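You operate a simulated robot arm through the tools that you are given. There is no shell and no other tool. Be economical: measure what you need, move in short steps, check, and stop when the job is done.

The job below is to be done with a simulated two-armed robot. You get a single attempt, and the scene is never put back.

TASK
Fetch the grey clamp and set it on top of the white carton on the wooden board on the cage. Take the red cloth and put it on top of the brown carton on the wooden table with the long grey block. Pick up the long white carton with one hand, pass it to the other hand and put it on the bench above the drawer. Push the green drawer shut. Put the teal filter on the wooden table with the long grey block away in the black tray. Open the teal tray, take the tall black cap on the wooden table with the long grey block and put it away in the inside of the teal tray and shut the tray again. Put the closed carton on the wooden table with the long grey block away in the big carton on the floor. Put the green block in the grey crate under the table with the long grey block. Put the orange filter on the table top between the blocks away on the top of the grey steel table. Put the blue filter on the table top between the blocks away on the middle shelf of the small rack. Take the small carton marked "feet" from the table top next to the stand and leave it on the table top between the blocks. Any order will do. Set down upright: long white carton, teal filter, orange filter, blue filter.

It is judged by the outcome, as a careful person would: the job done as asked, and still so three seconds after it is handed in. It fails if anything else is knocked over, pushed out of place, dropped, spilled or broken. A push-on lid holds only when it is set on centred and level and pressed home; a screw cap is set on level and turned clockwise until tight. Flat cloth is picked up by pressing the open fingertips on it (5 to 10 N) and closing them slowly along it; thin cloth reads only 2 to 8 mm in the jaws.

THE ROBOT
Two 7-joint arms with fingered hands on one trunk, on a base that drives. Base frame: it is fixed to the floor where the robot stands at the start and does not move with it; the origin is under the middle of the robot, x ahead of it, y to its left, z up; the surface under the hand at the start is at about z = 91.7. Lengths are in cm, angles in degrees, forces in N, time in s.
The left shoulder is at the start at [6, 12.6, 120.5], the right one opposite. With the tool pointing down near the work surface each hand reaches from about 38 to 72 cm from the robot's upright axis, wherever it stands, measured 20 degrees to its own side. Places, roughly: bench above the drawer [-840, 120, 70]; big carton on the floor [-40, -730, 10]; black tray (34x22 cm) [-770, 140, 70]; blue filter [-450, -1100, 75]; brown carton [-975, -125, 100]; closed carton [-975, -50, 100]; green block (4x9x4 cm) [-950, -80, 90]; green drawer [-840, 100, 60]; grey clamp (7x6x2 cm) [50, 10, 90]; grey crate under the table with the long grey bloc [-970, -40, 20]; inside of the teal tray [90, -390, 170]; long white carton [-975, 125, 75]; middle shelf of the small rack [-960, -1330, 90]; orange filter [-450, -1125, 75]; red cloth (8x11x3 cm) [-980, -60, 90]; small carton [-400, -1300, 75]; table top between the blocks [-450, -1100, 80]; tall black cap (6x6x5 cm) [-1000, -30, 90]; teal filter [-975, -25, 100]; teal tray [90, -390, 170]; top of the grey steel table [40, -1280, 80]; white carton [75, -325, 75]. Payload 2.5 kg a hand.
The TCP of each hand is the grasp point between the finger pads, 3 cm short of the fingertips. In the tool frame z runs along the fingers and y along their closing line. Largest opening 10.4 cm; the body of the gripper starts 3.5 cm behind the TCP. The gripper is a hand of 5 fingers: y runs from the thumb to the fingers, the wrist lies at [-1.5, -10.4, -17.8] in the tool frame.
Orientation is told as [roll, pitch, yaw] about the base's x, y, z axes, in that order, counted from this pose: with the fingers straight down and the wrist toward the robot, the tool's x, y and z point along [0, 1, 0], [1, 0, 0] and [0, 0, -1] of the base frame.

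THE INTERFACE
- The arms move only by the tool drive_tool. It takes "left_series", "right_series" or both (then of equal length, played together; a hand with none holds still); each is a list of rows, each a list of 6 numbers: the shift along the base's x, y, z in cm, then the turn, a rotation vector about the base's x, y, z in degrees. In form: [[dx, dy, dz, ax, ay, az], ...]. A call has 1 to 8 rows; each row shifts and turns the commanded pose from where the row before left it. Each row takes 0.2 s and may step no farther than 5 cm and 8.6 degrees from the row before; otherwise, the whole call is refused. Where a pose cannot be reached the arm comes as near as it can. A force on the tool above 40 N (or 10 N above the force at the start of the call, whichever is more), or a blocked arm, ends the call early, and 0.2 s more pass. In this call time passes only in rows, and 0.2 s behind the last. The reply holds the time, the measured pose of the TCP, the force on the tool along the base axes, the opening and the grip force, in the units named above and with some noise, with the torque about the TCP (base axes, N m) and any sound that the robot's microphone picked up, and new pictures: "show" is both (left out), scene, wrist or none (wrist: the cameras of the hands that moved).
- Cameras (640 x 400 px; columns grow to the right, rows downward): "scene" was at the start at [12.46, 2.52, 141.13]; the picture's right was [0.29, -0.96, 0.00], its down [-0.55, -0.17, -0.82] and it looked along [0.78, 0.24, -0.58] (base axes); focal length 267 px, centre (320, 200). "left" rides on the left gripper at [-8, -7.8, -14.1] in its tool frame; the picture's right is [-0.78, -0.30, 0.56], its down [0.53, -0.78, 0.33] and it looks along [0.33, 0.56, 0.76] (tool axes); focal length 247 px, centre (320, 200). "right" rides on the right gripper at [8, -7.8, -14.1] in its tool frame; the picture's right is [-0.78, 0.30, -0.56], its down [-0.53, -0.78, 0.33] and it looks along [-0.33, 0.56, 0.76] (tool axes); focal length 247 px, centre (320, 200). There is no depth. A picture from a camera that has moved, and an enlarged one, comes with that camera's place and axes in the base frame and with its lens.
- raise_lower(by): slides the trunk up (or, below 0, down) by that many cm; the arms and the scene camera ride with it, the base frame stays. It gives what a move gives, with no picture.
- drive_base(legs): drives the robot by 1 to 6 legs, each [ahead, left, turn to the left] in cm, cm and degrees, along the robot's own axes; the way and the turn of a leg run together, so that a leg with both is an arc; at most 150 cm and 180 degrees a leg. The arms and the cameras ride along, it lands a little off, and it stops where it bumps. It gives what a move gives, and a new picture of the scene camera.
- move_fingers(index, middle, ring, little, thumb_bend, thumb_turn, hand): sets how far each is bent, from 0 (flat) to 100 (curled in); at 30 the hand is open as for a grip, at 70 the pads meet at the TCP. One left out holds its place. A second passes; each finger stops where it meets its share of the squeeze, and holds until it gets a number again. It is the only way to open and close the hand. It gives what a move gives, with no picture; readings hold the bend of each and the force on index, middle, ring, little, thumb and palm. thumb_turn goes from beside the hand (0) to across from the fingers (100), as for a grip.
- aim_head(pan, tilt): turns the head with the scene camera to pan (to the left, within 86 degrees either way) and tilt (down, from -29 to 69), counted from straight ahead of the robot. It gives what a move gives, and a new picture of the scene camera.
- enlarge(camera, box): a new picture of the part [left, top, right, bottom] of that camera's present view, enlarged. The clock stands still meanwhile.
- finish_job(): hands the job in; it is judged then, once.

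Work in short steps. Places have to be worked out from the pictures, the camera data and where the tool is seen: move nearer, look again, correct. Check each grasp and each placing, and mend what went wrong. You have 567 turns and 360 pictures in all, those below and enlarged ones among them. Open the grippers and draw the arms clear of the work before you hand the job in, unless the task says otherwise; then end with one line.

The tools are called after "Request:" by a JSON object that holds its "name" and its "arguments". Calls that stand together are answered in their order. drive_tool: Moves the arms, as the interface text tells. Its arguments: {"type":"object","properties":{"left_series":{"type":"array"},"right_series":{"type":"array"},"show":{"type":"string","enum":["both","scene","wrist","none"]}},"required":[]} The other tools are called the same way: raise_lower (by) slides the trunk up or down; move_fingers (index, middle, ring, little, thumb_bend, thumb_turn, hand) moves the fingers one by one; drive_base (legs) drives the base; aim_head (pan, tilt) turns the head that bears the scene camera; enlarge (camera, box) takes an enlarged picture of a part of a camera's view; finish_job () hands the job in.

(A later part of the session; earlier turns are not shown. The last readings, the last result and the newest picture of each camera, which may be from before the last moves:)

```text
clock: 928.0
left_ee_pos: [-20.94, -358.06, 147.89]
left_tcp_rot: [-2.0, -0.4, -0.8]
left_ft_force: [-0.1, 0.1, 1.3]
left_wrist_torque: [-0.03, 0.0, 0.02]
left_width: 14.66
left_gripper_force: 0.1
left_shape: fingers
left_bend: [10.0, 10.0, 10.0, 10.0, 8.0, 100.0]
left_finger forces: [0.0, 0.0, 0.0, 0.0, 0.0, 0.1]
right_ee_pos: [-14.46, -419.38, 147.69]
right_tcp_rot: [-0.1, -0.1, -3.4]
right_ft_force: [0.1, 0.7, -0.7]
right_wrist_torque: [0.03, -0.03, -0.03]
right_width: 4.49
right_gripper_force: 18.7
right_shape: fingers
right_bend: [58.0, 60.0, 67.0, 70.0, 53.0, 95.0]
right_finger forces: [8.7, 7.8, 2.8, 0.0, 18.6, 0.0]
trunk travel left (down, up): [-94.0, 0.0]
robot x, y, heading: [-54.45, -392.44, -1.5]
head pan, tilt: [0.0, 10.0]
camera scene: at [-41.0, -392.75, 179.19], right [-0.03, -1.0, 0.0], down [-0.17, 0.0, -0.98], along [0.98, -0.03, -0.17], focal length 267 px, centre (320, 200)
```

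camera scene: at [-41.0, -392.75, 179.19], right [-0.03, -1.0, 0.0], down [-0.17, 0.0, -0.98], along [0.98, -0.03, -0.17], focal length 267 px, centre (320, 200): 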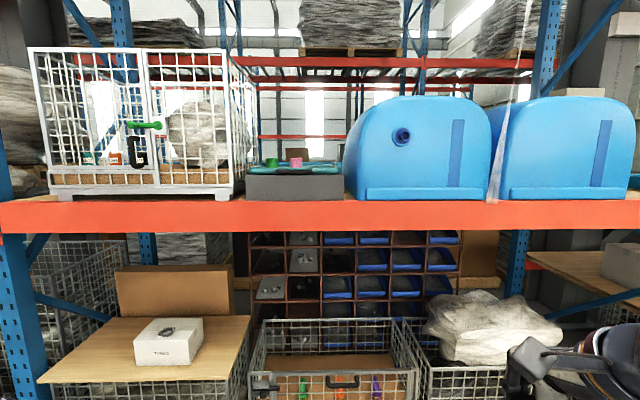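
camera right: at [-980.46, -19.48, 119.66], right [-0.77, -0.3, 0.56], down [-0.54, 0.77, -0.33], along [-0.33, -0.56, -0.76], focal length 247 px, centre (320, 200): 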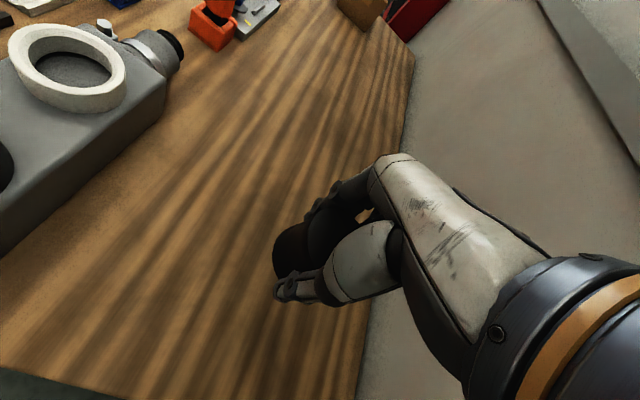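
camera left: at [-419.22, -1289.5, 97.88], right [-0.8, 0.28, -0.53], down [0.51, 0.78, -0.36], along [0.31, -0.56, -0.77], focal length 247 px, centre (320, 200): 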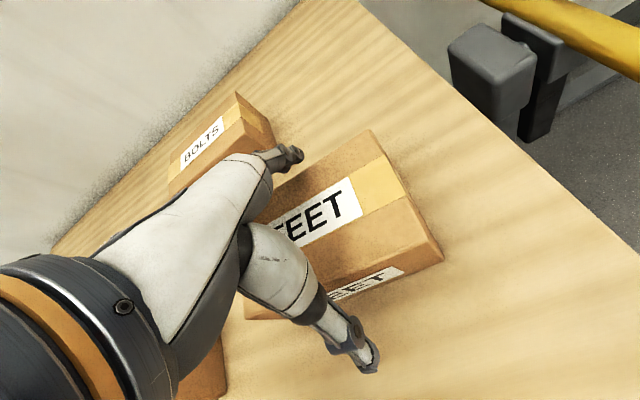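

I'm in front of the tray at full height. From earlier views the handle bar is at about [69,−385.5,171.4]. I turn the left hand to point forward (thumb below) to grip the bar.

Request:
{"name": "drive_tool", "arguments": {"left_series": [[2.2, 0, 1.5, 0, -8.4, 0], [2.2, 0, 1.5, 0, -8.4, 0], [2.2, 0, 1.5, 0, -8.4, 0], [2.2, 0, 1.5, 0, -8.4, 0], [2.2, 0, 1.5, 0, -8.4, 0], [2.2, 0, 1.5, 0, -8.4, 0], [2.2, 0, 1.5, 0, -8.4, 0], [2.2, 0, 1.5, 0, -8.4, 0]], "show": "none"}}

Request:
{"name": "drive_tool", "arguments": {"left_series": [[2, 0, 2, 0, -7.5, 0], [2, 0, 2, 0, -7.5, 0], [2, 0, 2, 0, -7.5, 0], [2, -2, 2, 0, 0, 0], [2, -2, 1, 0, 0, 0]], "show": "scene"}}

```text
clock: 929.8
left_ee_pos: [-3.19, -358.13, 159.84]
left_tcp_rot: [0.1, -67.7, -2.2]
left_ft_force: [0.0, -0.2, 0.9]
left_wrist_torque: [0.04, 0.0, 0.0]
left_width: 14.65
left_gripper_force: 0.0
left_shape: fingers
left_bend: [10.0, 10.0, 10.0, 10.0, 8.0, 100.0]
left_finger forces: [0.1, 0.0, 0.1, 0.1, 0.1, 0.0]
right_ee_pos: [-14.35, -419.39, 147.66]
right_tcp_rot: [-0.1, -0.2, -3.4]
right_ft_force: [0.6, 0.1, -0.5]
right_wrist_torque: [-0.01, 0.01, 0.04]
right_width: 4.52
right_gripper_force: 18.5
right_shape: fingers
right_bend: [58.0, 60.0, 67.0, 70.0, 53.0, 95.0]
right_finger forces: [8.6, 7.8, 2.8, 0.0, 18.6, 0.1]
trunk travel left (down, up): [-94.0, 0.0]
robot x, y, heading: [-54.58, -392.25, -1.5]
head pan, tilt: [0.0, 10.0]
```

```text
clock: 931.0
left_ee_pos: [6.76, -362.19, 168.86]
left_tcp_rot: [93.0, -89.2, -95.1]
left_ft_force: [-0.1, -0.1, 0.2]
left_wrist_torque: [0.02, -0.01, 0.01]
left_width: 14.66
left_gripper_force: 0.0
left_shape: fingers
left_bend: [10.0, 10.0, 10.0, 10.0, 8.0, 100.0]
left_finger forces: [0.0, 0.0, 0.1, 0.0, 0.0, 0.1]
right_ee_pos: [-14.45, -419.34, 147.74]
right_tcp_rot: [-0.2, -0.2, -3.4]
right_ft_force: [0.4, -0.3, -0.1]
right_wrist_torque: [0.02, 0.0, -0.01]
right_width: 4.51
right_gripper_force: 19.1
right_shape: fingers
right_bend: [58.0, 60.0, 67.0, 70.0, 53.0, 95.0]
right_finger forces: [8.7, 7.7, 2.8, 0.0, 18.6, 0.0]
trunk travel left (down, up): [-94.0, 0.0]
robot x, y, heading: [-54.16, -392.13, -1.3]
head pan, tilt: [0.0, 10.0]
camera scene: at [-40.94, -392.81, 179.19], right [-0.03, -1.0, 0.0], down [-0.17, 0.01, -0.98], along [0.98, -0.03, -0.17], focal length 267 px, centre (320, 200)
```

scene: 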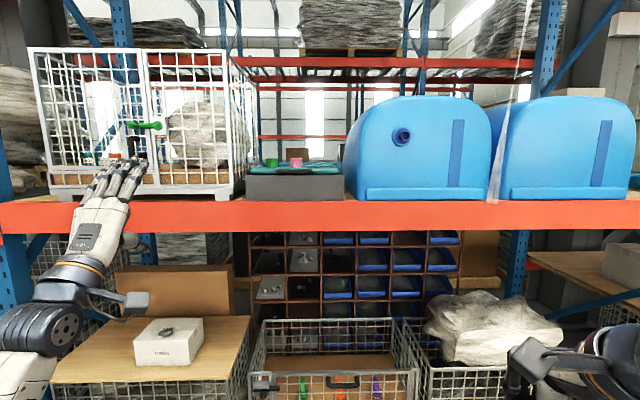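

The hand points forward. I bring it toward the midline and drive so it lines up with the bar.

Request:
{"name": "drive_tool", "arguments": {"left_series": [[0, -4, 0.8, 0, 0, 0], [0, -4, 0.8, 0, 0, 0], [0, -4, 0.8, 0, 0, 0], [0, -4, 0, 0, 0, 0]], "show": "none"}}

Request:
{"name": "move_fingers", "arguments": {"hand": "left", "index": 22, "middle": 22, "ring": 22, "little": 22, "thumb_bend": 22}}

Request:
{"name": "drive_base", "arguments": {"legs": [[0, -7.5, 1.3], [45, 0, 0]]}}

Request:
{"name": "enlarge", "arguments": {"camera": "left", "box": [0, 0, 640, 400]}}

```text
clock: 932.0
left_ee_pos: [6.53, -378.25, 171.43]
left_tcp_rot: [94.9, -89.1, -96.9]
left_ft_force: [-0.3, -0.2, 0.3]
left_wrist_torque: [-0.02, -0.01, 0.02]
left_width: 14.63
left_gripper_force: 0.0
left_shape: fingers
left_bend: [10.0, 10.0, 10.0, 10.0, 8.0, 100.0]
left_finger forces: [0.0, 0.1, 0.0, 0.0, 0.1, 0.1]
right_ee_pos: [-14.47, -419.52, 147.71]
right_tcp_rot: [0.1, -0.2, -3.4]
right_ft_force: [1.9, -0.1, -0.1]
right_wrist_torque: [0.03, 0.02, 0.01]
right_width: 4.5
right_gripper_force: 19.7
right_shape: fingers
right_bend: [58.0, 60.0, 67.0, 70.0, 53.0, 95.0]
right_finger forces: [8.6, 7.8, 2.8, 0.0, 18.6, 0.0]
trunk travel left (down, up): [-94.0, 0.0]
robot x, y, heading: [-54.55, -392.1, -1.6]
head pan, tilt: [0.0, 10.0]
```

```text
clock: 933.0
left_ee_pos: [6.53, -378.03, 171.34]
left_tcp_rot: [95.2, -89.2, -97.2]
left_ft_force: [-0.5, 0.0, -0.5]
left_wrist_torque: [0.0, 0.0, -0.01]
left_width: 12.13
left_gripper_force: 0.0
left_shape: fingers
left_bend: [22.0, 22.0, 22.0, 22.0, 22.0, 100.0]
left_finger forces: [0.0, 0.0, 0.1, 0.0, 0.0, 0.1]
right_ee_pos: [-14.43, -419.3, 147.75]
right_tcp_rot: [0.0, -0.3, -3.5]
right_ft_force: [0.0, -1.0, -2.0]
right_wrist_torque: [-0.02, -0.06, -0.01]
right_width: 4.51
right_gripper_force: 18.5
right_shape: fingers
right_bend: [58.0, 60.0, 67.0, 70.0, 53.0, 95.0]
right_finger forces: [8.7, 7.8, 2.9, 0.0, 18.6, 0.0]
trunk travel left (down, up): [-94.0, 0.0]
robot x, y, heading: [-54.28, -392.37, -1.5]
head pan, tilt: [0.0, 10.0]
```

```text
clock: 936.4
left_ee_pos: [51.11, -384.11, 171.54]
left_tcp_rot: [98.6, -89.2, -99.1]
left_ft_force: [0.0, 0.3, -0.4]
left_wrist_torque: [-0.03, -0.02, 0.02]
left_width: 12.14
left_gripper_force: 0.1
left_shape: fingers
left_bend: [22.0, 22.0, 22.0, 22.0, 22.0, 100.0]
left_finger forces: [0.0, 0.1, 0.1, 0.0, 0.0, 0.1]
right_ee_pos: [31.09, -425.89, 147.82]
right_tcp_rot: [-0.1, -0.3, -2.1]
right_ft_force: [-0.1, 1.6, -0.4]
right_wrist_torque: [0.01, -0.01, -0.01]
right_width: 4.53
right_gripper_force: 18.5
right_shape: fingers
right_bend: [58.0, 60.0, 67.0, 70.0, 53.0, 95.0]
right_finger forces: [8.6, 7.9, 2.8, 0.0, 18.6, 0.0]
trunk travel left (down, up): [-94.0, 0.0]
robot x, y, heading: [-9.47, -399.66, -0.2]
head pan, tilt: [0.0, 10.0]
camera scene: at [3.97, -399.89, 179.2], right [0.0, -1.0, 0.0], down [-0.17, 0.0, -0.98], along [0.98, 0.0, -0.17], focal length 267 px, centre (320, 200)
```

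scene: 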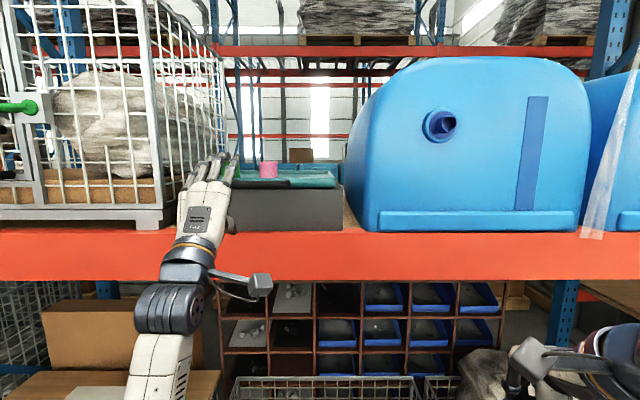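

```text
1.00 times, centred on (320, 200) of left (not enlarged: the box is as wide or as high as the picture)
camera zoom: at [36.94, -391.92, 163.63], right [0.55, -0.78, -0.31], down [0.34, 0.54, -0.77], along [0.76, 0.32, 0.56], focal length 247 px, centre (320, 200)
```

zoom: 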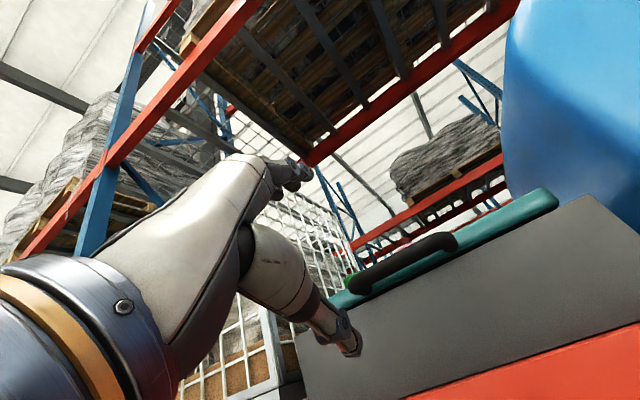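

The handle measured from here: centre [69,−386.1,171.7]. I drive 13 cm closer and reach around the bar.

Request:
{"name": "drive_base", "arguments": {"legs": [[13, -1.5, 0]]}}

Request:
{"name": "drive_tool", "arguments": {"left_series": [[1.5, -0.2, 0.2, 0, 0, 0], [1.5, 0, 0, 0, 0, 0], [1.5, 0, 0, 0, 0, 0]], "show": "wrist"}}

```text
clock: 937.7
left_ee_pos: [64.19, -385.85, 171.49]
left_tcp_rot: [104.3, -89.2, -105.2]
left_ft_force: [-0.3, 0.0, 0.2]
left_wrist_torque: [-0.02, -0.03, -0.02]
left_width: 12.12
left_gripper_force: 0.0
left_shape: fingers
left_bend: [22.0, 22.0, 22.0, 22.0, 22.0, 100.0]
left_finger forces: [0.1, 0.1, 0.1, 0.0, 0.1, 0.1]
right_ee_pos: [43.94, -427.39, 147.86]
right_tcp_rot: [-0.1, -0.3, -2.2]
right_ft_force: [0.7, 0.0, -1.4]
right_wrist_torque: [-0.01, -0.01, 0.0]
right_width: 4.53
right_gripper_force: 18.9
right_shape: fingers
right_bend: [58.0, 60.0, 67.0, 70.0, 53.0, 95.0]
right_finger forces: [8.6, 7.9, 2.8, 0.0, 18.7, 0.1]
trunk travel left (down, up): [-94.0, 0.0]
robot x, y, heading: [3.78, -401.46, 0.2]
head pan, tilt: [0.0, 10.0]
camera scene: at [16.81, -401.43, 179.21], right [-0.01, -1.0, 0.0], down [-0.17, 0.0, -0.98], along [0.98, -0.01, -0.17], focal length 267 px, centre (320, 200)
```

scene: 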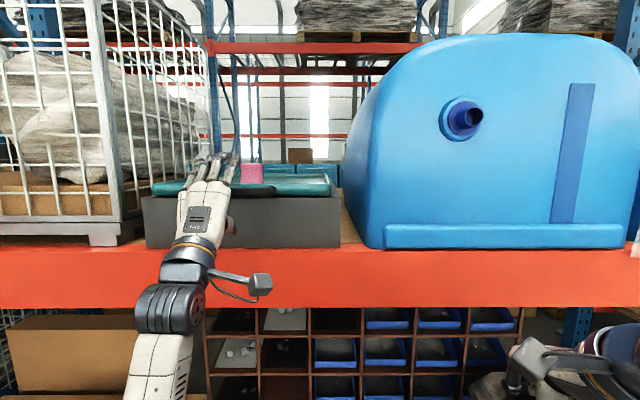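

```text
clock: 938.5
left_ee_pos: [68.95, -385.93, 171.71]
left_tcp_rot: [101.8, -89.2, -102.6]
left_ft_force: [-0.5, -0.7, -0.1]
left_wrist_torque: [0.01, 0.03, 0.01]
left_width: 12.16
left_gripper_force: 0.2
left_shape: fingers
left_bend: [22.0, 22.0, 22.0, 22.0, 22.0, 100.0]
left_finger forces: [0.0, 0.0, 0.1, 0.0, 0.0, 0.1]
right_ee_pos: [44.11, -427.44, 147.67]
right_tcp_rot: [-0.1, -0.1, -2.3]
right_ft_force: [0.4, 0.9, -0.8]
right_wrist_torque: [0.03, 0.04, 0.01]
right_width: 4.52
right_gripper_force: 19.2
right_shape: fingers
right_bend: [58.0, 60.0, 67.0, 70.0, 53.0, 95.0]
right_finger forces: [8.7, 7.7, 2.8, 0.0, 18.6, 0.0]
trunk travel left (down, up): [-94.0, 0.0]
robot x, y, heading: [3.7, -400.91, -0.2]
head pan, tilt: [0.0, 10.0]
camera left: at [54.61, -393.73, 163.91], right [0.55, -0.78, -0.31], down [0.34, 0.54, -0.77], along [0.76, 0.32, 0.56], focal length 247 px, centre (320, 200)
```

left: 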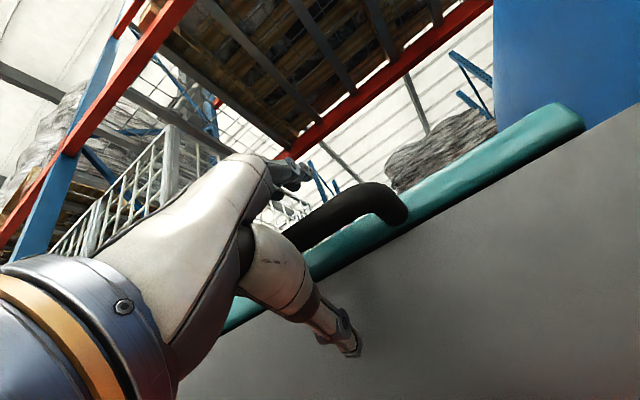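

The bar lies between thumb and fingers. I close on it.

Request:
{"name": "move_fingers", "arguments": {"hand": "left", "index": 75, "middle": 75, "ring": 75, "little": 75, "thumb_bend": 75}}

Request:
{"name": "drive_tool", "arguments": {"left_series": [[-1, 0, 0, 0, 0, 0], [-1, 0, 0, 0, 0, 0], [-1, 0, 0, 0, 0, 0]], "show": "scene"}}

```text
clock: 939.5
left_ee_pos: [68.57, -385.91, 171.8]
left_tcp_rot: [106.3, -89.2, -107.1]
left_ft_force: [0.2, 0.1, 3.4]
left_wrist_torque: [0.14, 0.0, 0.0]
left_width: 0.01
left_gripper_force: 1.8
left_shape: fingers
left_bend: [74.0, 75.0, 75.0, 75.0, 72.0, 100.0]
left_finger forces: [0.0, 0.0, 0.0, 3.5, 0.0, 0.0]
right_ee_pos: [43.96, -427.41, 147.83]
right_tcp_rot: [-0.1, -0.1, -2.2]
right_ft_force: [0.0, -0.9, -0.5]
right_wrist_torque: [-0.01, 0.0, 0.02]
right_width: 4.52
right_gripper_force: 18.7
right_shape: fingers
right_bend: [58.0, 60.0, 67.0, 70.0, 53.0, 95.0]
right_finger forces: [8.7, 7.7, 2.7, 0.0, 18.6, 0.0]
trunk travel left (down, up): [-94.0, 0.0]
robot x, y, heading: [3.66, -401.09, -0.6]
head pan, tilt: [0.0, 10.0]
```

```text
clock: 940.3
left_ee_pos: [65.55, -386.0, 171.69]
left_tcp_rot: [102.8, -89.2, -103.6]
left_ft_force: [1.2, 0.8, 4.8]
left_wrist_torque: [0.2, 0.03, -0.08]
left_width: 0.0
left_gripper_force: 2.1
left_shape: fingers
left_bend: [74.0, 75.0, 75.0, 74.0, 72.0, 100.0]
left_finger forces: [0.1, 0.0, 0.0, 4.7, 0.0, 0.0]
right_ee_pos: [43.95, -427.55, 147.84]
right_tcp_rot: [-0.1, -0.3, -2.2]
right_ft_force: [0.0, 0.3, -0.5]
right_wrist_torque: [-0.02, 0.0, 0.02]
right_width: 4.54
right_gripper_force: 18.7
right_shape: fingers
right_bend: [58.0, 60.0, 67.0, 70.0, 53.0, 95.0]
right_finger forces: [8.6, 7.8, 2.8, 0.1, 18.6, 0.1]
trunk travel left (down, up): [-94.0, 0.0]
robot x, y, heading: [3.98, -401.03, -0.2]
head pan, tilt: [0.0, 10.0]
camera scene: at [16.89, -401.44, 179.21], right [-0.01, -1.0, 0.0], down [-0.17, 0.0, -0.98], along [0.98, -0.01, -0.17], focal length 267 px, centre (320, 200)
```

scene: 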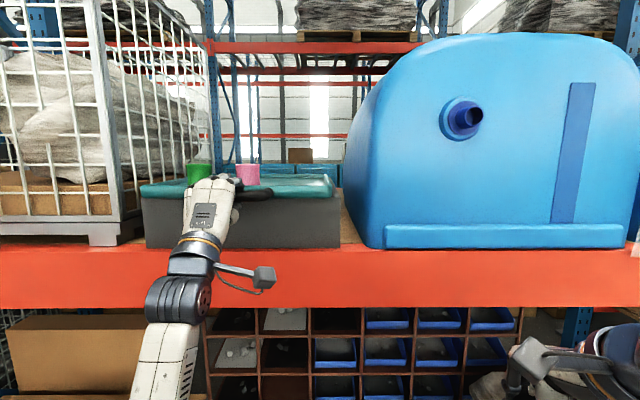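

The tray has come out about 3 cm — the curled fingers hook the bar (width 0, little finger carrying load). I continue pulling gently by backing the base.

Request:
{"name": "drive_base", "arguments": {"legs": [[-5, 0, 0], [-5, 0, 0]]}}

```text
clock: 941.7
left_ee_pos: [56.26, -386.01, 171.57]
left_tcp_rot: [83.1, -89.2, -83.9]
left_ft_force: [5.2, -0.2, 6.7]
left_wrist_torque: [0.23, 0.08, -0.21]
left_width: 0.0
left_gripper_force: 4.1
left_shape: fingers
left_bend: [74.0, 75.0, 75.0, 74.0, 72.0, 100.0]
left_finger forces: [0.1, 0.0, 0.0, 8.2, 0.0, 0.0]
right_ee_pos: [34.46, -427.38, 147.59]
right_tcp_rot: [0.0, 0.1, -2.1]
right_ft_force: [0.7, -0.7, -0.4]
right_wrist_torque: [0.03, -0.03, -0.02]
right_width: 4.5
right_gripper_force: 19.0
right_shape: fingers
right_bend: [58.0, 60.0, 67.0, 70.0, 53.0, 95.0]
right_finger forces: [8.7, 7.8, 2.8, 0.1, 18.7, 0.0]
trunk travel left (down, up): [-94.0, 0.0]
robot x, y, heading: [-6.45, -401.39, -0.4]
head pan, tilt: [0.0, 10.0]
camera scene: at [7.52, -401.47, 179.16], right [-0.01, -1.0, 0.0], down [-0.18, 0.0, -0.98], along [0.98, -0.01, -0.18], focal length 267 px, centre (320, 200)
```

scene: 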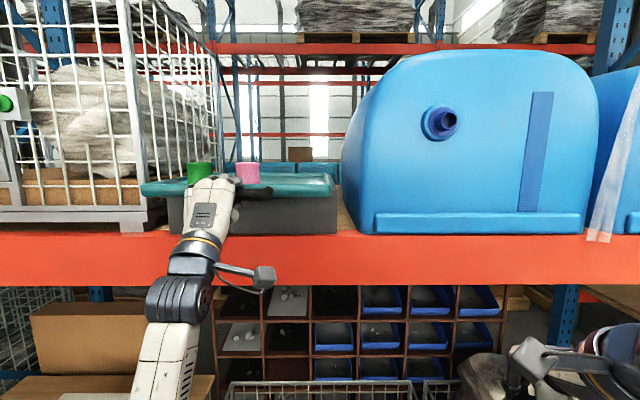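

The tray slides well, cups stand. Another 8 cm.

Request:
{"name": "drive_base", "arguments": {"legs": [[-4, 0, 0], [-4, 0, 0]]}}

```text
clock: 943.2
left_ee_pos: [48.54, -386.18, 171.37]
left_tcp_rot: [50.0, -89.2, -51.0]
left_ft_force: [13.0, 0.4, 12.2]
left_wrist_torque: [0.49, 0.2, -0.51]
left_width: 0.01
left_gripper_force: 8.8
left_shape: fingers
left_bend: [74.0, 75.0, 75.0, 73.0, 72.0, 100.0]
left_finger forces: [0.7, 0.0, 2.2, 15.3, 0.1, 0.0]
right_ee_pos: [26.35, -427.35, 147.64]
right_tcp_rot: [0.0, -0.1, -2.3]
right_ft_force: [-0.8, 0.2, 0.2]
right_wrist_torque: [0.0, 0.01, 0.03]
right_width: 4.5
right_gripper_force: 18.8
right_shape: fingers
right_bend: [58.0, 60.0, 67.0, 70.0, 53.0, 95.0]
right_finger forces: [8.6, 7.8, 2.8, 0.0, 18.7, 0.0]
trunk travel left (down, up): [-94.0, 0.0]
robot x, y, heading: [-14.09, -401.18, -0.6]
head pan, tilt: [0.0, 10.0]
stopped in leg 2: the force on the tool passed its limit at 48 N (the readings are from after the stop); the commanded pose is now the measured one
camera scene: at [-0.53, -401.39, 179.16], right [-0.01, -1.0, 0.0], down [-0.18, 0.0, -0.98], along [0.98, -0.01, -0.18], focal length 267 px, centre (320, 200)
```

scene: 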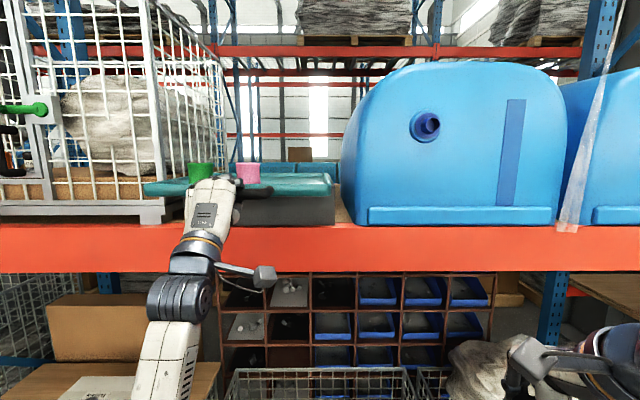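

The tray is fully open (end stop after ~20 cm). I open the left hand, back away from the bar, and move the left hand aside.

Request:
{"name": "move_fingers", "arguments": {"hand": "left", "index": 15, "middle": 15, "ring": 15, "little": 15, "thumb_bend": 15}}

Request:
{"name": "drive_base", "arguments": {"legs": [[-15, 0, 0]]}}

Request:
{"name": "drive_tool", "arguments": {"left_series": [[-1, 4, -2, 0, 0, 0], [-1, 4, -2, 0, 0, 0], [-1, 4, -2, 0, 0, 0], [-1, 4, -2, 0, 0, 0], [-2, 4, -2, 0, 0, 0], [-2, 3, -2, 0, 0, 0]], "right_series": [[0, 1.5, 4.5, 0, 0, 0], [0, 1.5, 4.5, 0, 0, 0], [0, 1.5, 4.5, 0, 0, 0], [0, 1.5, 4.5, 0, 0, 0], [0, 1.5, 4.5, 0, 0, 0], [0, 1.5, 4.5, 0, 0, 0]], "show": "scene"}}

```text
clock: 944.2
left_ee_pos: [48.16, -386.04, 171.4]
left_tcp_rot: [44.7, -89.0, -45.7]
left_ft_force: [0.8, 1.2, -0.7]
left_wrist_torque: [-0.01, -0.01, 0.01]
left_width: 13.53
left_gripper_force: 0.1
left_shape: fingers
left_bend: [15.0, 15.0, 15.0, 15.0, 15.0, 100.0]
left_finger forces: [0.0, 0.1, 0.0, 0.0, 0.0, 0.1]
right_ee_pos: [26.13, -427.5, 147.95]
right_tcp_rot: [-0.1, -0.2, -2.3]
right_ft_force: [-0.4, 0.6, -0.7]
right_wrist_torque: [-0.04, -0.02, 0.01]
right_width: 4.52
right_gripper_force: 19.2
right_shape: fingers
right_bend: [58.0, 60.0, 67.0, 70.0, 53.0, 95.0]
right_finger forces: [8.6, 7.7, 2.7, 0.1, 18.7, 0.0]
trunk travel left (down, up): [-94.0, 0.0]
robot x, y, heading: [-14.39, -401.32, -0.3]
head pan, tilt: [0.0, 10.0]
```

```text
clock: 945.6
left_ee_pos: [33.41, -386.03, 171.34]
left_tcp_rot: [41.5, -89.1, -42.5]
left_ft_force: [-0.3, 0.5, -0.2]
left_wrist_torque: [-0.02, -0.01, 0.02]
left_width: 13.55
left_gripper_force: 0.0
left_shape: fingers
left_bend: [15.0, 15.0, 15.0, 15.0, 15.0, 100.0]
left_finger forces: [0.0, 0.0, 0.0, 0.0, 0.1, 0.1]
right_ee_pos: [11.23, -427.23, 147.7]
right_tcp_rot: [-0.1, -0.2, -2.4]
right_ft_force: [-0.3, 0.1, -0.3]
right_wrist_torque: [-0.04, 0.0, 0.02]
right_width: 4.51
right_gripper_force: 18.9
right_shape: fingers
right_bend: [58.0, 60.0, 67.0, 70.0, 53.0, 95.0]
right_finger forces: [8.6, 7.8, 2.8, 0.0, 18.7, 0.0]
trunk travel left (down, up): [-94.0, 0.0]
robot x, y, heading: [-29.32, -401.23, -0.5]
head pan, tilt: [0.0, 10.0]
camera scene: at [-15.75, -401.25, 179.18], right [-0.01, -1.0, 0.0], down [-0.17, 0.0, -0.98], along [0.98, -0.01, -0.17], focal length 267 px, centre (320, 200)
```

scene: 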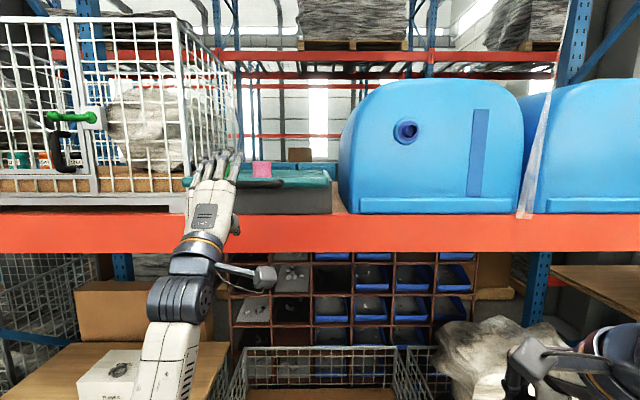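

```text
clock: 947.0
left_ee_pos: [25.01, -362.61, 159.39]
left_tcp_rot: [42.2, -89.1, -43.3]
left_ft_force: [0.1, 0.3, 0.2]
left_wrist_torque: [-0.01, -0.01, -0.01]
left_width: 13.59
left_gripper_force: 0.1
left_shape: fingers
left_bend: [15.0, 15.0, 15.0, 15.0, 15.0, 100.0]
left_finger forces: [0.0, 0.0, 0.1, 0.0, 0.0, 0.0]
right_ee_pos: [11.03, -418.18, 174.68]
right_tcp_rot: [-0.2, -0.2, -2.4]
right_ft_force: [-0.4, 0.9, -0.7]
right_wrist_torque: [0.0, 0.0, -0.03]
right_width: 4.48
right_gripper_force: 18.6
right_shape: fingers
right_bend: [58.0, 60.0, 67.0, 70.0, 53.0, 95.0]
right_finger forces: [8.5, 7.6, 2.7, 0.1, 18.2, 0.1]
trunk travel left (down, up): [-94.0, 0.0]
robot x, y, heading: [-29.26, -400.84, -0.6]
head pan, tilt: [0.0, 10.0]
camera scene: at [-16.03, -401.01, 179.21], right [-0.01, -1.0, 0.0], down [-0.17, 0.0, -0.98], along [0.98, -0.01, -0.17], focal length 267 px, centre (320, 200)
```

scene: 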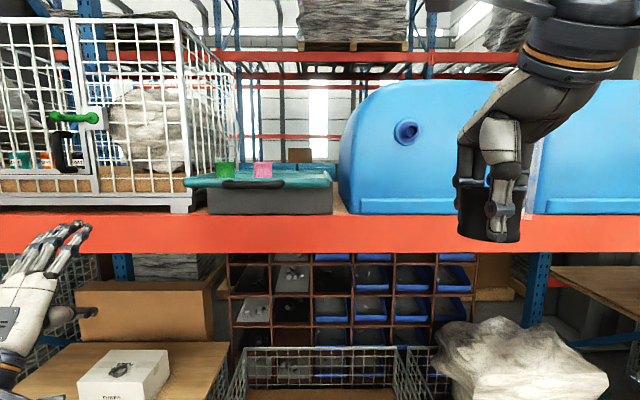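

The tray is open, cups standing. I pull the left hand farther back, raise the right, and check reach before moving in.

Request:
{"name": "drive_tool", "arguments": {"left_series": [[-4, 0.5, -1, 0, 0, 0], [-4, 0.5, -1, 0, 0, 0], [-4, 0.5, -1, 0, 0, 0], [-4, 0.5, -1, 0, 0, 0], [-4, 0.5, -1, 0, 0, 0]], "right_series": [[1, 2, 1.5, 0, 0, 0], [1, 2, 1.5, 0, 0, 0], [1, 2, 1.5, 0, 0, 0], [0, 2, 0, 0, 0, 0], [0, 0, 0, 0, 0, 2]], "show": "none"}}

```text
clock: 948.2
left_ee_pos: [5.03, -360.55, 154.39]
left_tcp_rot: [49.6, -89.0, -50.7]
left_ft_force: [0.1, -0.5, -0.5]
left_wrist_torque: [0.02, 0.04, 0.01]
left_width: 13.55
left_gripper_force: 0.0
left_shape: fingers
left_bend: [15.0, 15.0, 15.0, 15.0, 15.0, 100.0]
left_finger forces: [0.0, 0.0, 0.0, 0.0, 0.0, 0.0]
right_ee_pos: [14.03, -410.53, 179.21]
right_tcp_rot: [0.0, -0.2, -0.3]
right_ft_force: [-0.7, 0.1, -0.3]
right_wrist_torque: [0.07, -0.02, 0.0]
right_width: 4.49
right_gripper_force: 18.5
right_shape: fingers
right_bend: [58.0, 60.0, 67.0, 70.0, 53.0, 95.0]
right_finger forces: [8.5, 7.6, 2.6, 0.1, 18.1, 0.0]
trunk travel left (down, up): [-94.0, 0.0]
robot x, y, heading: [-29.16, -401.03, -0.3]
head pan, tilt: [0.0, 10.0]
```

Right hand is at 43 cm ahead, z 179. I drive left 14 and ahead 48 to bring the cap over the tray's right side, and check.

Request:
{"name": "drive_base", "arguments": {"legs": [[0, 14, 0], [47, 0, 0]]}}

Request:
{"name": "enlarge", "arguments": {"camera": "right", "box": [0, 0, 640, 400]}}

```text
clock: 951.9
left_ee_pos: [51.85, -346.65, 154.23]
left_tcp_rot: [44.7, -89.0, -45.7]
left_ft_force: [-0.9, 0.2, -0.6]
left_wrist_torque: [-0.03, -0.02, -0.01]
left_width: 13.6
left_gripper_force: 0.0
left_shape: fingers
left_bend: [15.0, 15.0, 15.0, 15.0, 15.0, 100.0]
left_finger forces: [0.0, 0.1, 0.1, 0.0, 0.0, 0.0]
right_ee_pos: [60.84, -396.62, 179.2]
right_tcp_rot: [-0.2, -0.4, -0.4]
right_ft_force: [-0.1, 0.3, -1.6]
right_wrist_torque: [0.0, 0.04, -0.02]
right_width: 4.5
right_gripper_force: 18.5
right_shape: fingers
right_bend: [58.0, 60.0, 67.0, 70.0, 53.0, 95.0]
right_finger forces: [8.5, 7.6, 2.8, 0.0, 18.1, 0.1]
trunk travel left (down, up): [-94.0, 0.0]
robot x, y, heading: [17.53, -387.35, -0.5]
head pan, tilt: [0.0, 10.0]
camera scene: at [30.8, -387.6, 179.2], right [-0.01, -1.0, 0.0], down [-0.17, 0.0, -0.98], along [0.98, -0.01, -0.17], focal length 267 px, centre (320, 200)
```

scene: 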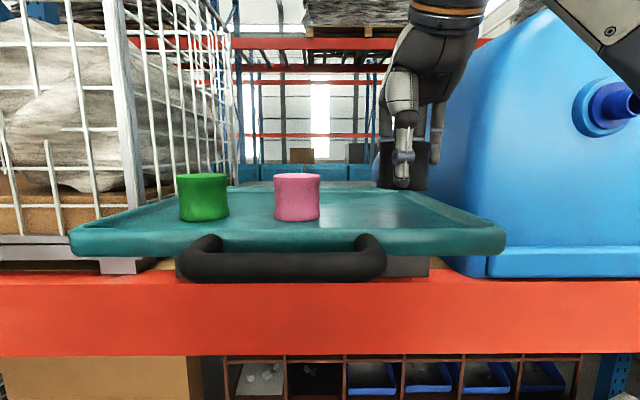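

```text
1.00 times, centred on (320, 200) of right (not enlarged: the box is as wide or as high as the picture)
camera zoom: at [53.02, -388.49, 193.25], right [0.29, -0.78, 0.56], down [-0.78, -0.53, -0.34], along [0.56, -0.34, -0.76], focal length 247 px, centre (320, 200)
```

zoom: 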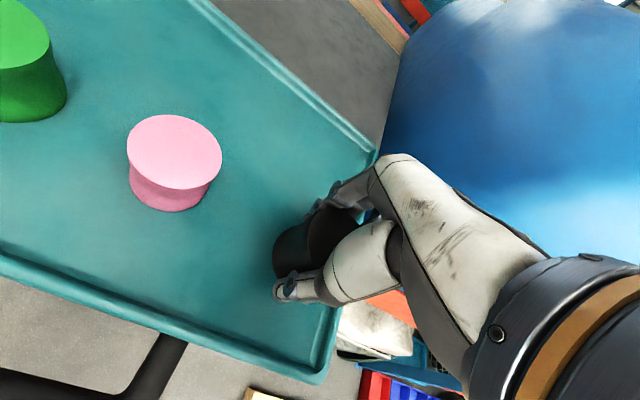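

The cap is over the tray interior, clear of the pink cup and rims. I lower it gently.

Request:
{"name": "drive_tool", "arguments": {"right_series": [[0, 0, -1.5, 0, 0, 0], [0, 0, -1.2, 0, 0, 0], [0, 0, -0.6, 0, 0, 0], [0, 0, -0.5, 0, 0, 0]], "show": "none"}}

Request:
{"name": "drive_tool", "arguments": {"right_series": [[0, 0, -0.5, 0, 0, 0], [0, 0, -0.4, 0, 0, 0]], "show": "none"}}

```text
clock: 952.9
left_ee_pos: [51.88, -346.63, 154.37]
left_tcp_rot: [43.8, -89.0, -44.9]
left_ft_force: [-0.1, 0.4, 0.4]
left_wrist_torque: [-0.01, -0.03, 0.0]
left_width: 13.56
left_gripper_force: 0.0
left_shape: fingers
left_bend: [15.0, 15.0, 15.0, 15.0, 15.0, 100.0]
left_finger forces: [0.0, 0.0, 0.1, 0.1, 0.0, 0.1]
right_ee_pos: [60.88, -396.52, 175.78]
right_tcp_rot: [0.1, -0.7, -0.2]
right_ft_force: [3.6, 0.5, 13.9]
right_wrist_torque: [-0.17, -0.46, 0.05]
right_width: 4.53
right_gripper_force: 21.9
right_shape: fingers
right_bend: [58.0, 60.0, 67.0, 70.0, 53.0, 95.0]
right_finger forces: [9.8, 9.9, 4.1, 0.0, 19.8, 0.1]
trunk travel left (down, up): [-94.0, 0.0]
robot x, y, heading: [17.32, -387.46, -0.5]
head pan, tilt: [0.0, 10.0]
```

```text
clock: 953.4
left_ee_pos: [51.85, -346.77, 154.29]
left_tcp_rot: [45.6, -89.1, -46.6]
left_ft_force: [-0.4, -0.2, 0.5]
left_wrist_torque: [0.0, 0.0, 0.04]
left_width: 13.58
left_gripper_force: 0.1
left_shape: fingers
left_bend: [15.0, 15.0, 15.0, 15.0, 15.0, 100.0]
left_finger forces: [0.1, 0.0, 0.1, 0.1, 0.0, 0.0]
right_ee_pos: [60.77, -396.71, 175.7]
right_tcp_rot: [0.6, -1.8, -0.4]
right_ft_force: [1.7, 0.5, 17.3]
right_wrist_torque: [-0.17, -0.39, 0.03]
right_width: 4.56
right_gripper_force: 21.3
right_shape: fingers
right_bend: [58.0, 59.0, 67.0, 70.0, 54.0, 94.0]
right_finger forces: [9.5, 9.3, 3.9, 0.0, 20.4, 0.0]
trunk travel left (down, up): [-94.0, 0.0]
robot x, y, heading: [17.57, -387.69, -0.6]
head pan, tilt: [0.0, 10.0]
stopped in row 2 (right hand): the force on the tool passed its limit at 44 N (the readings are from after the stop); the commanded pose is now the measured one
```

Contact at TCP z≈175.7. I ease up, release and lift away.

Request:
{"name": "drive_tool", "arguments": {"right_series": [[0, 0, 0.4, 0, 1, 0]], "show": "none"}}

Request:
{"name": "move_fingers", "arguments": {"hand": "right", "index": 35, "middle": 35, "ring": 35, "little": 35, "thumb_bend": 35}}

Request:
{"name": "drive_tool", "arguments": {"right_series": [[0, 0, 1.5, 0, 0, 0], [0, 0, 2, 0, 0, 0], [0, 0, 1, 0, 0, 0]], "show": "wrist"}}

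```text
clock: 953.8
left_ee_pos: [51.93, -346.68, 154.19]
left_tcp_rot: [43.8, -89.0, -44.8]
left_ft_force: [0.2, -0.6, 0.4]
left_wrist_torque: [-0.03, -0.06, 0.0]
left_width: 13.59
left_gripper_force: 0.0
left_shape: fingers
left_bend: [15.0, 15.0, 15.0, 15.0, 15.0, 100.0]
left_finger forces: [0.0, 0.0, 0.1, 0.1, 0.1, 0.0]
right_ee_pos: [60.86, -396.57, 175.72]
right_tcp_rot: [0.4, -0.2, -0.5]
right_ft_force: [3.2, 0.5, 9.0]
right_wrist_torque: [-0.16, -0.33, 0.03]
right_width: 4.52
right_gripper_force: 20.7
right_shape: fingers
right_bend: [58.0, 59.0, 67.0, 70.0, 54.0, 95.0]
right_finger forces: [9.7, 9.2, 3.9, 0.1, 18.7, 0.0]
trunk travel left (down, up): [-94.0, 0.0]
robot x, y, heading: [17.51, -387.58, -0.6]
head pan, tilt: [0.0, 10.0]
```

```text
clock: 954.8
left_ee_pos: [51.94, -346.74, 154.36]
left_tcp_rot: [44.1, -88.8, -45.2]
left_ft_force: [0.3, -0.3, 0.0]
left_wrist_torque: [0.03, 0.01, -0.04]
left_width: 13.55
left_gripper_force: 0.2
left_shape: fingers
left_bend: [15.0, 15.0, 15.0, 15.0, 15.0, 100.0]
left_finger forces: [0.0, 0.1, 0.0, 0.1, 0.1, 0.0]
right_ee_pos: [60.81, -396.6, 175.7]
right_tcp_rot: [0.5, -0.2, -0.6]
right_ft_force: [-0.5, -0.2, -0.2]
right_wrist_torque: [-0.02, -0.01, 0.01]
right_width: 9.03
right_gripper_force: 0.1
right_shape: fingers
right_bend: [35.0, 35.0, 35.0, 35.0, 35.0, 97.0]
right_finger forces: [0.0, 0.0, 0.1, 0.1, 0.1, 0.0]
trunk travel left (down, up): [-94.0, 0.0]
robot x, y, heading: [17.65, -387.4, -0.8]
head pan, tilt: [0.0, 10.0]
```

```text
clock: 955.6
left_ee_pos: [52.0, -346.73, 154.35]
left_tcp_rot: [44.0, -89.0, -45.1]
left_ft_force: [0.2, 0.5, 0.4]
left_wrist_torque: [-0.01, 0.03, -0.01]
left_width: 13.58
left_gripper_force: 0.0
left_shape: fingers
left_bend: [15.0, 15.0, 15.0, 15.0, 15.0, 100.0]
left_finger forces: [0.1, 0.0, 0.1, 0.0, 0.1, 0.0]
right_ee_pos: [60.7, -396.58, 180.28]
right_tcp_rot: [0.4, -0.3, -0.5]
right_ft_force: [-0.1, 0.7, 0.1]
right_wrist_torque: [-0.02, 0.02, -0.01]
right_width: 9.02
right_gripper_force: 0.0
right_shape: fingers
right_bend: [35.0, 35.0, 35.0, 35.0, 35.0, 97.0]
right_finger forces: [0.1, 0.1, 0.0, 0.1, 0.1, 0.1]
trunk travel left (down, up): [-94.0, 0.0]
robot x, y, heading: [17.62, -387.26, -0.5]
head pan, tilt: [0.0, 10.0]
camera right: at [52.99, -388.55, 194.28], right [0.29, -0.78, 0.55], down [-0.78, -0.53, -0.34], along [0.56, -0.33, -0.76], focal length 247 px, centre (320, 200)
```

right: 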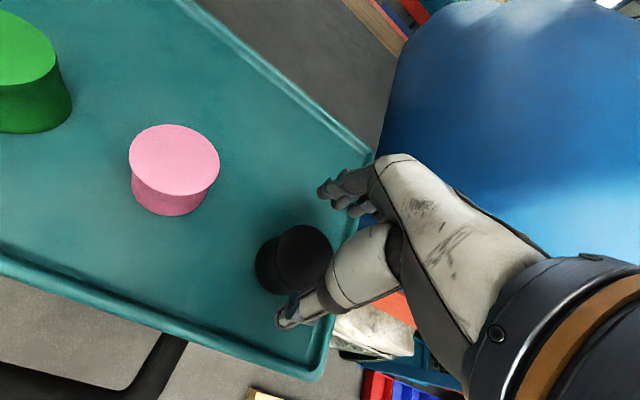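

The cap stands in the tray. I raise further to clear it before pulling back.

Request:
{"name": "drive_tool", "arguments": {"right_series": [[0, 0, 1.5, 0, 0, 0], [0, 0, 1.5, 0, 0, 0]], "show": "none"}}

```text
clock: 956.2
left_ee_pos: [51.91, -346.78, 154.15]
left_tcp_rot: [45.3, -88.9, -46.1]
left_ft_force: [-0.7, 0.3, -0.4]
left_wrist_torque: [0.0, -0.03, 0.03]
left_width: 13.56
left_gripper_force: 0.1
left_shape: fingers
left_bend: [15.0, 15.0, 15.0, 15.0, 15.0, 100.0]
left_finger forces: [0.0, 0.0, 0.1, 0.0, 0.1, 0.0]
right_ee_pos: [60.15, -396.76, 182.25]
right_tcp_rot: [0.4, -0.2, -0.6]
right_ft_force: [-0.5, 0.5, -0.4]
right_wrist_torque: [-0.01, -0.01, 0.03]
right_width: 9.01
right_gripper_force: 0.3
right_shape: fingers
right_bend: [35.0, 35.0, 35.0, 35.0, 35.0, 97.0]
right_finger forces: [0.0, 0.0, 0.1, 0.1, 0.0, 0.0]
right hand out of reach, approached as far as the arm can: row 2
trunk travel left (down, up): [-94.0, 0.0]
robot x, y, heading: [17.44, -387.29, -0.5]
head pan, tilt: [0.0, 10.0]
```

Clear. I back off, close the right fist, and place it behind the handle bar at z≈171 to push the tray shut.

Request:
{"name": "drive_base", "arguments": {"legs": [[-32, 0, 0]]}}

Request:
{"name": "move_fingers", "arguments": {"hand": "right", "index": 75, "middle": 75, "ring": 75, "little": 75, "thumb_bend": 75}}

Request:
{"name": "drive_tool", "arguments": {"right_series": [[0, 3.5, -3, 0, 0, 0], [0, 3.5, -3, 0, 0, 0], [0, 3.3, -3, 0, 0, 0], [0, 0, -2, 0, 0, 0]], "show": "none"}}

```text
clock: 958.4
left_ee_pos: [19.67, -346.57, 154.11]
left_tcp_rot: [42.7, -88.8, -44.2]
left_ft_force: [-0.6, -0.2, -0.4]
left_wrist_torque: [0.0, -0.01, 0.02]
left_width: 13.57
left_gripper_force: 0.1
left_shape: fingers
left_bend: [15.0, 15.0, 15.0, 15.0, 15.0, 100.0]
left_finger forces: [0.0, 0.0, 0.0, 0.0, 0.1, 0.0]
right_ee_pos: [27.7, -396.6, 182.22]
right_tcp_rot: [0.4, -0.2, -0.9]
right_ft_force: [0.9, -0.3, -1.2]
right_wrist_torque: [0.0, 0.0, 0.03]
right_width: 9.07
right_gripper_force: 0.2
right_shape: fingers
right_bend: [35.0, 35.0, 35.0, 35.0, 35.0, 97.0]
right_finger forces: [0.0, 0.0, 0.0, 0.1, 0.0, 0.0]
trunk travel left (down, up): [-94.0, 0.0]
robot x, y, heading: [-15.53, -386.91, -0.8]
head pan, tilt: [0.0, 10.0]
camera scene: at [-1.66, -387.28, 179.19], right [-0.02, -1.0, 0.0], down [-0.17, 0.0, -0.98], along [0.98, -0.02, -0.17], focal length 267 px, centre (320, 200)
```

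scene: 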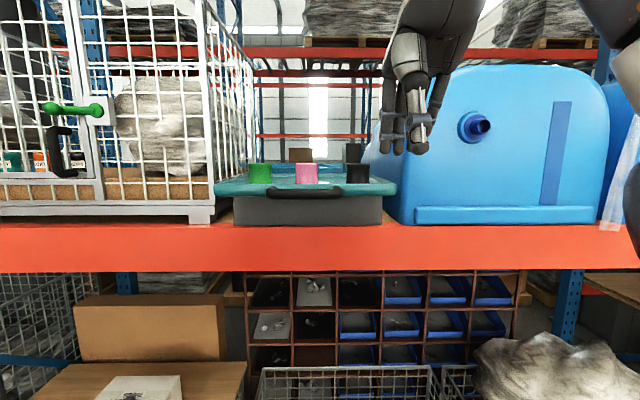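

```text
clock: 959.4
left_ee_pos: [19.66, -346.51, 154.23]
left_tcp_rot: [43.2, -88.9, -44.6]
left_ft_force: [1.0, 0.4, -0.5]
left_wrist_torque: [-0.01, 0.01, -0.01]
left_width: 13.59
left_gripper_force: 0.1
left_shape: fingers
left_bend: [15.0, 15.0, 15.0, 15.0, 15.0, 100.0]
left_finger forces: [0.0, 0.1, 0.1, 0.0, 0.0, 0.0]
right_ee_pos: [27.62, -396.55, 182.37]
right_tcp_rot: [0.4, -0.2, -1.0]
right_ft_force: [0.1, -0.5, -0.8]
right_wrist_torque: [-0.02, 0.02, -0.03]
right_width: 0.0
right_gripper_force: 0.1
right_shape: fingers
right_bend: [74.0, 75.0, 75.0, 75.0, 72.0, 97.0]
right_finger forces: [0.0, 0.0, 0.1, 0.1, 0.0, 0.0]
trunk travel left (down, up): [-94.0, 0.0]
robot x, y, heading: [-15.1, -386.64, -0.6]
head pan, tilt: [0.0, 10.0]
```

```text
clock: 960.4
left_ee_pos: [19.7, -346.59, 154.34]
left_tcp_rot: [44.6, -88.8, -46.1]
left_ft_force: [0.3, -0.1, -0.2]
left_wrist_torque: [0.01, 0.0, 0.01]
left_width: 13.57
left_gripper_force: 0.1
left_shape: fingers
left_bend: [15.0, 15.0, 15.0, 15.0, 15.0, 100.0]
left_finger forces: [0.0, 0.0, 0.1, 0.0, 0.0, 0.1]
right_ee_pos: [27.37, -386.57, 171.15]
right_tcp_rot: [0.5, -0.2, -0.9]
right_ft_force: [-0.5, 0.0, -0.2]
right_wrist_torque: [0.01, -0.01, 0.03]
right_width: 0.0
right_gripper_force: 0.0
right_shape: fingers
right_bend: [74.0, 75.0, 75.0, 75.0, 72.0, 97.0]
right_finger forces: [0.0, 0.0, 0.1, 0.0, 0.0, 0.1]
trunk travel left (down, up): [-94.0, 0.0]
robot x, y, heading: [-14.91, -387.34, -1.1]
head pan, tilt: [0.0, 10.0]
```

Everything in the tray stands. I pull the left hand back a bit and push the tray in by driving forward in short legs.

Request:
{"name": "drive_tool", "arguments": {"left_series": [[-2.5, 0, -2, 0, 0, 0], [-2.5, 0, -2, 0, 0, 0], [-2, 0, -2, 0, 0, 0]], "show": "none"}}

Request:
{"name": "drive_base", "arguments": {"legs": [[16, 0, 0.9], [5, 0, 0], [5, 0, 0]]}}

```text
clock: 961.2
left_ee_pos: [12.52, -346.5, 148.27]
left_tcp_rot: [48.0, -88.8, -49.4]
left_ft_force: [0.6, -0.4, 0.3]
left_wrist_torque: [-0.01, 0.03, -0.02]
left_width: 13.56
left_gripper_force: 0.0
left_shape: fingers
left_bend: [15.0, 15.0, 15.0, 15.0, 15.0, 100.0]
left_finger forces: [0.0, 0.1, 0.0, 0.0, 0.0, 0.0]
right_ee_pos: [27.48, -386.52, 171.31]
right_tcp_rot: [0.4, -0.3, -0.8]
right_ft_force: [-0.3, -1.2, -0.6]
right_wrist_torque: [-0.02, 0.02, 0.0]
right_width: 0.0
right_gripper_force: 0.2
right_shape: fingers
right_bend: [74.0, 75.0, 75.0, 75.0, 72.0, 97.0]
right_finger forces: [0.0, 0.0, 0.0, 0.0, 0.0, 0.0]
trunk travel left (down, up): [-94.0, 0.0]
robot x, y, heading: [-15.05, -386.77, -0.7]
head pan, tilt: [0.0, 10.0]
```

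```text
clock: 963.7
left_ee_pos: [37.63, -346.23, 148.3]
left_tcp_rot: [48.5, -89.0, -49.0]
left_ft_force: [0.2, -0.7, 0.5]
left_wrist_torque: [-0.02, 0.01, -0.02]
left_width: 13.59
left_gripper_force: 0.0
left_shape: fingers
left_bend: [15.0, 15.0, 15.0, 15.0, 15.0, 100.0]
left_finger forces: [0.1, 0.0, 0.0, 0.0, 0.0, 0.0]
right_ee_pos: [52.92, -385.97, 171.35]
right_tcp_rot: [0.4, -0.4, 0.0]
right_ft_force: [0.0, 0.2, 0.3]
right_wrist_torque: [0.0, -0.02, 0.01]
right_width: 0.0
right_gripper_force: 0.1
right_shape: fingers
right_bend: [74.0, 75.0, 75.0, 75.0, 72.0, 97.0]
right_finger forces: [0.0, 0.0, 0.1, 0.0, 0.1, 0.0]
trunk travel left (down, up): [-94.0, 0.0]
robot x, y, heading: [10.33, -387.26, -0.1]
head pan, tilt: [0.0, 10.0]
camera scene: at [23.8, -387.21, 179.23], right [0.0, -1.0, 0.0], down [-0.17, 0.0, -0.99], along [0.99, 0.0, -0.17], focal length 267 px, centre (320, 200)
```

scene: 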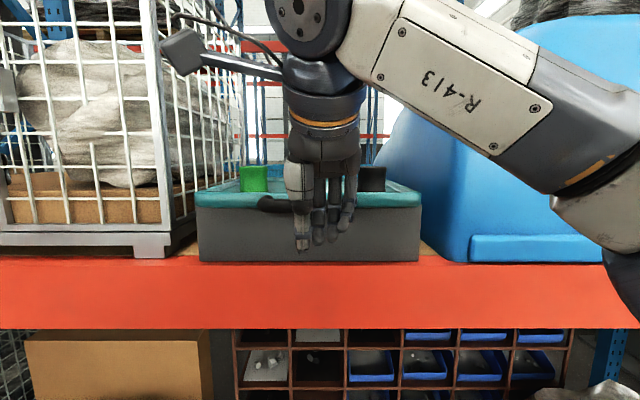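

It's moving in. I continue until it stops.

Request:
{"name": "drive_base", "arguments": {"legs": [[5, 0, 0], [4, 0, 0], [4, 0, 0], [4, 0, 0]]}}

```text
clock: 965.6
left_ee_pos: [49.52, -346.29, 148.47]
left_tcp_rot: [58.8, -89.0, -59.4]
left_ft_force: [0.6, 0.0, 0.0]
left_wrist_torque: [-0.03, 0.03, -0.03]
left_width: 13.56
left_gripper_force: 0.1
left_shape: fingers
left_bend: [15.0, 15.0, 15.0, 15.0, 15.0, 100.0]
left_finger forces: [0.1, 0.1, 0.1, 0.0, 0.1, 0.0]
right_ee_pos: [63.91, -385.85, 172.19]
right_tcp_rot: [0.7, -1.0, 0.9]
right_ft_force: [-14.3, -1.4, 14.6]
right_wrist_torque: [-0.16, -0.54, -0.17]
right_width: 0.0
right_gripper_force: 10.5
right_shape: fingers
right_bend: [74.0, 75.0, 75.0, 75.0, 72.0, 97.0]
right_finger forces: [0.3, 19.9, 0.8, 0.1, 0.0, 0.1]
trunk travel left (down, up): [-94.0, 0.0]
robot x, y, heading: [22.99, -387.3, 0.0]
head pan, tilt: [0.0, 10.0]
stopped in leg 3: the force on the tool passed its limit at 53 N (the readings are from after the stop); the commanded pose is now the measured one
camera scene: at [35.72, -387.27, 179.26], right [0.0, -1.0, 0.0], down [-0.17, 0.0, -0.99], along [0.99, 0.0, -0.17], focal length 267 px, centre (320, 200)
```

scene: 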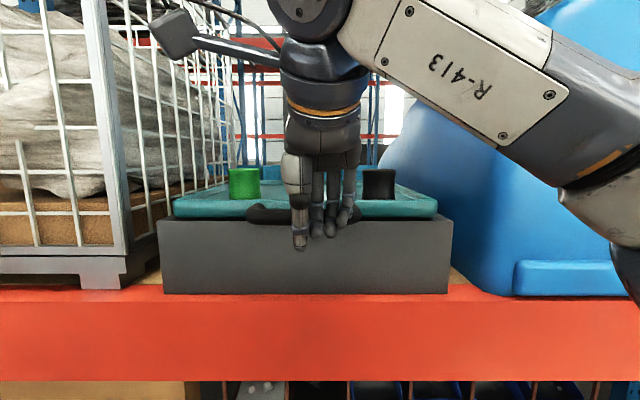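

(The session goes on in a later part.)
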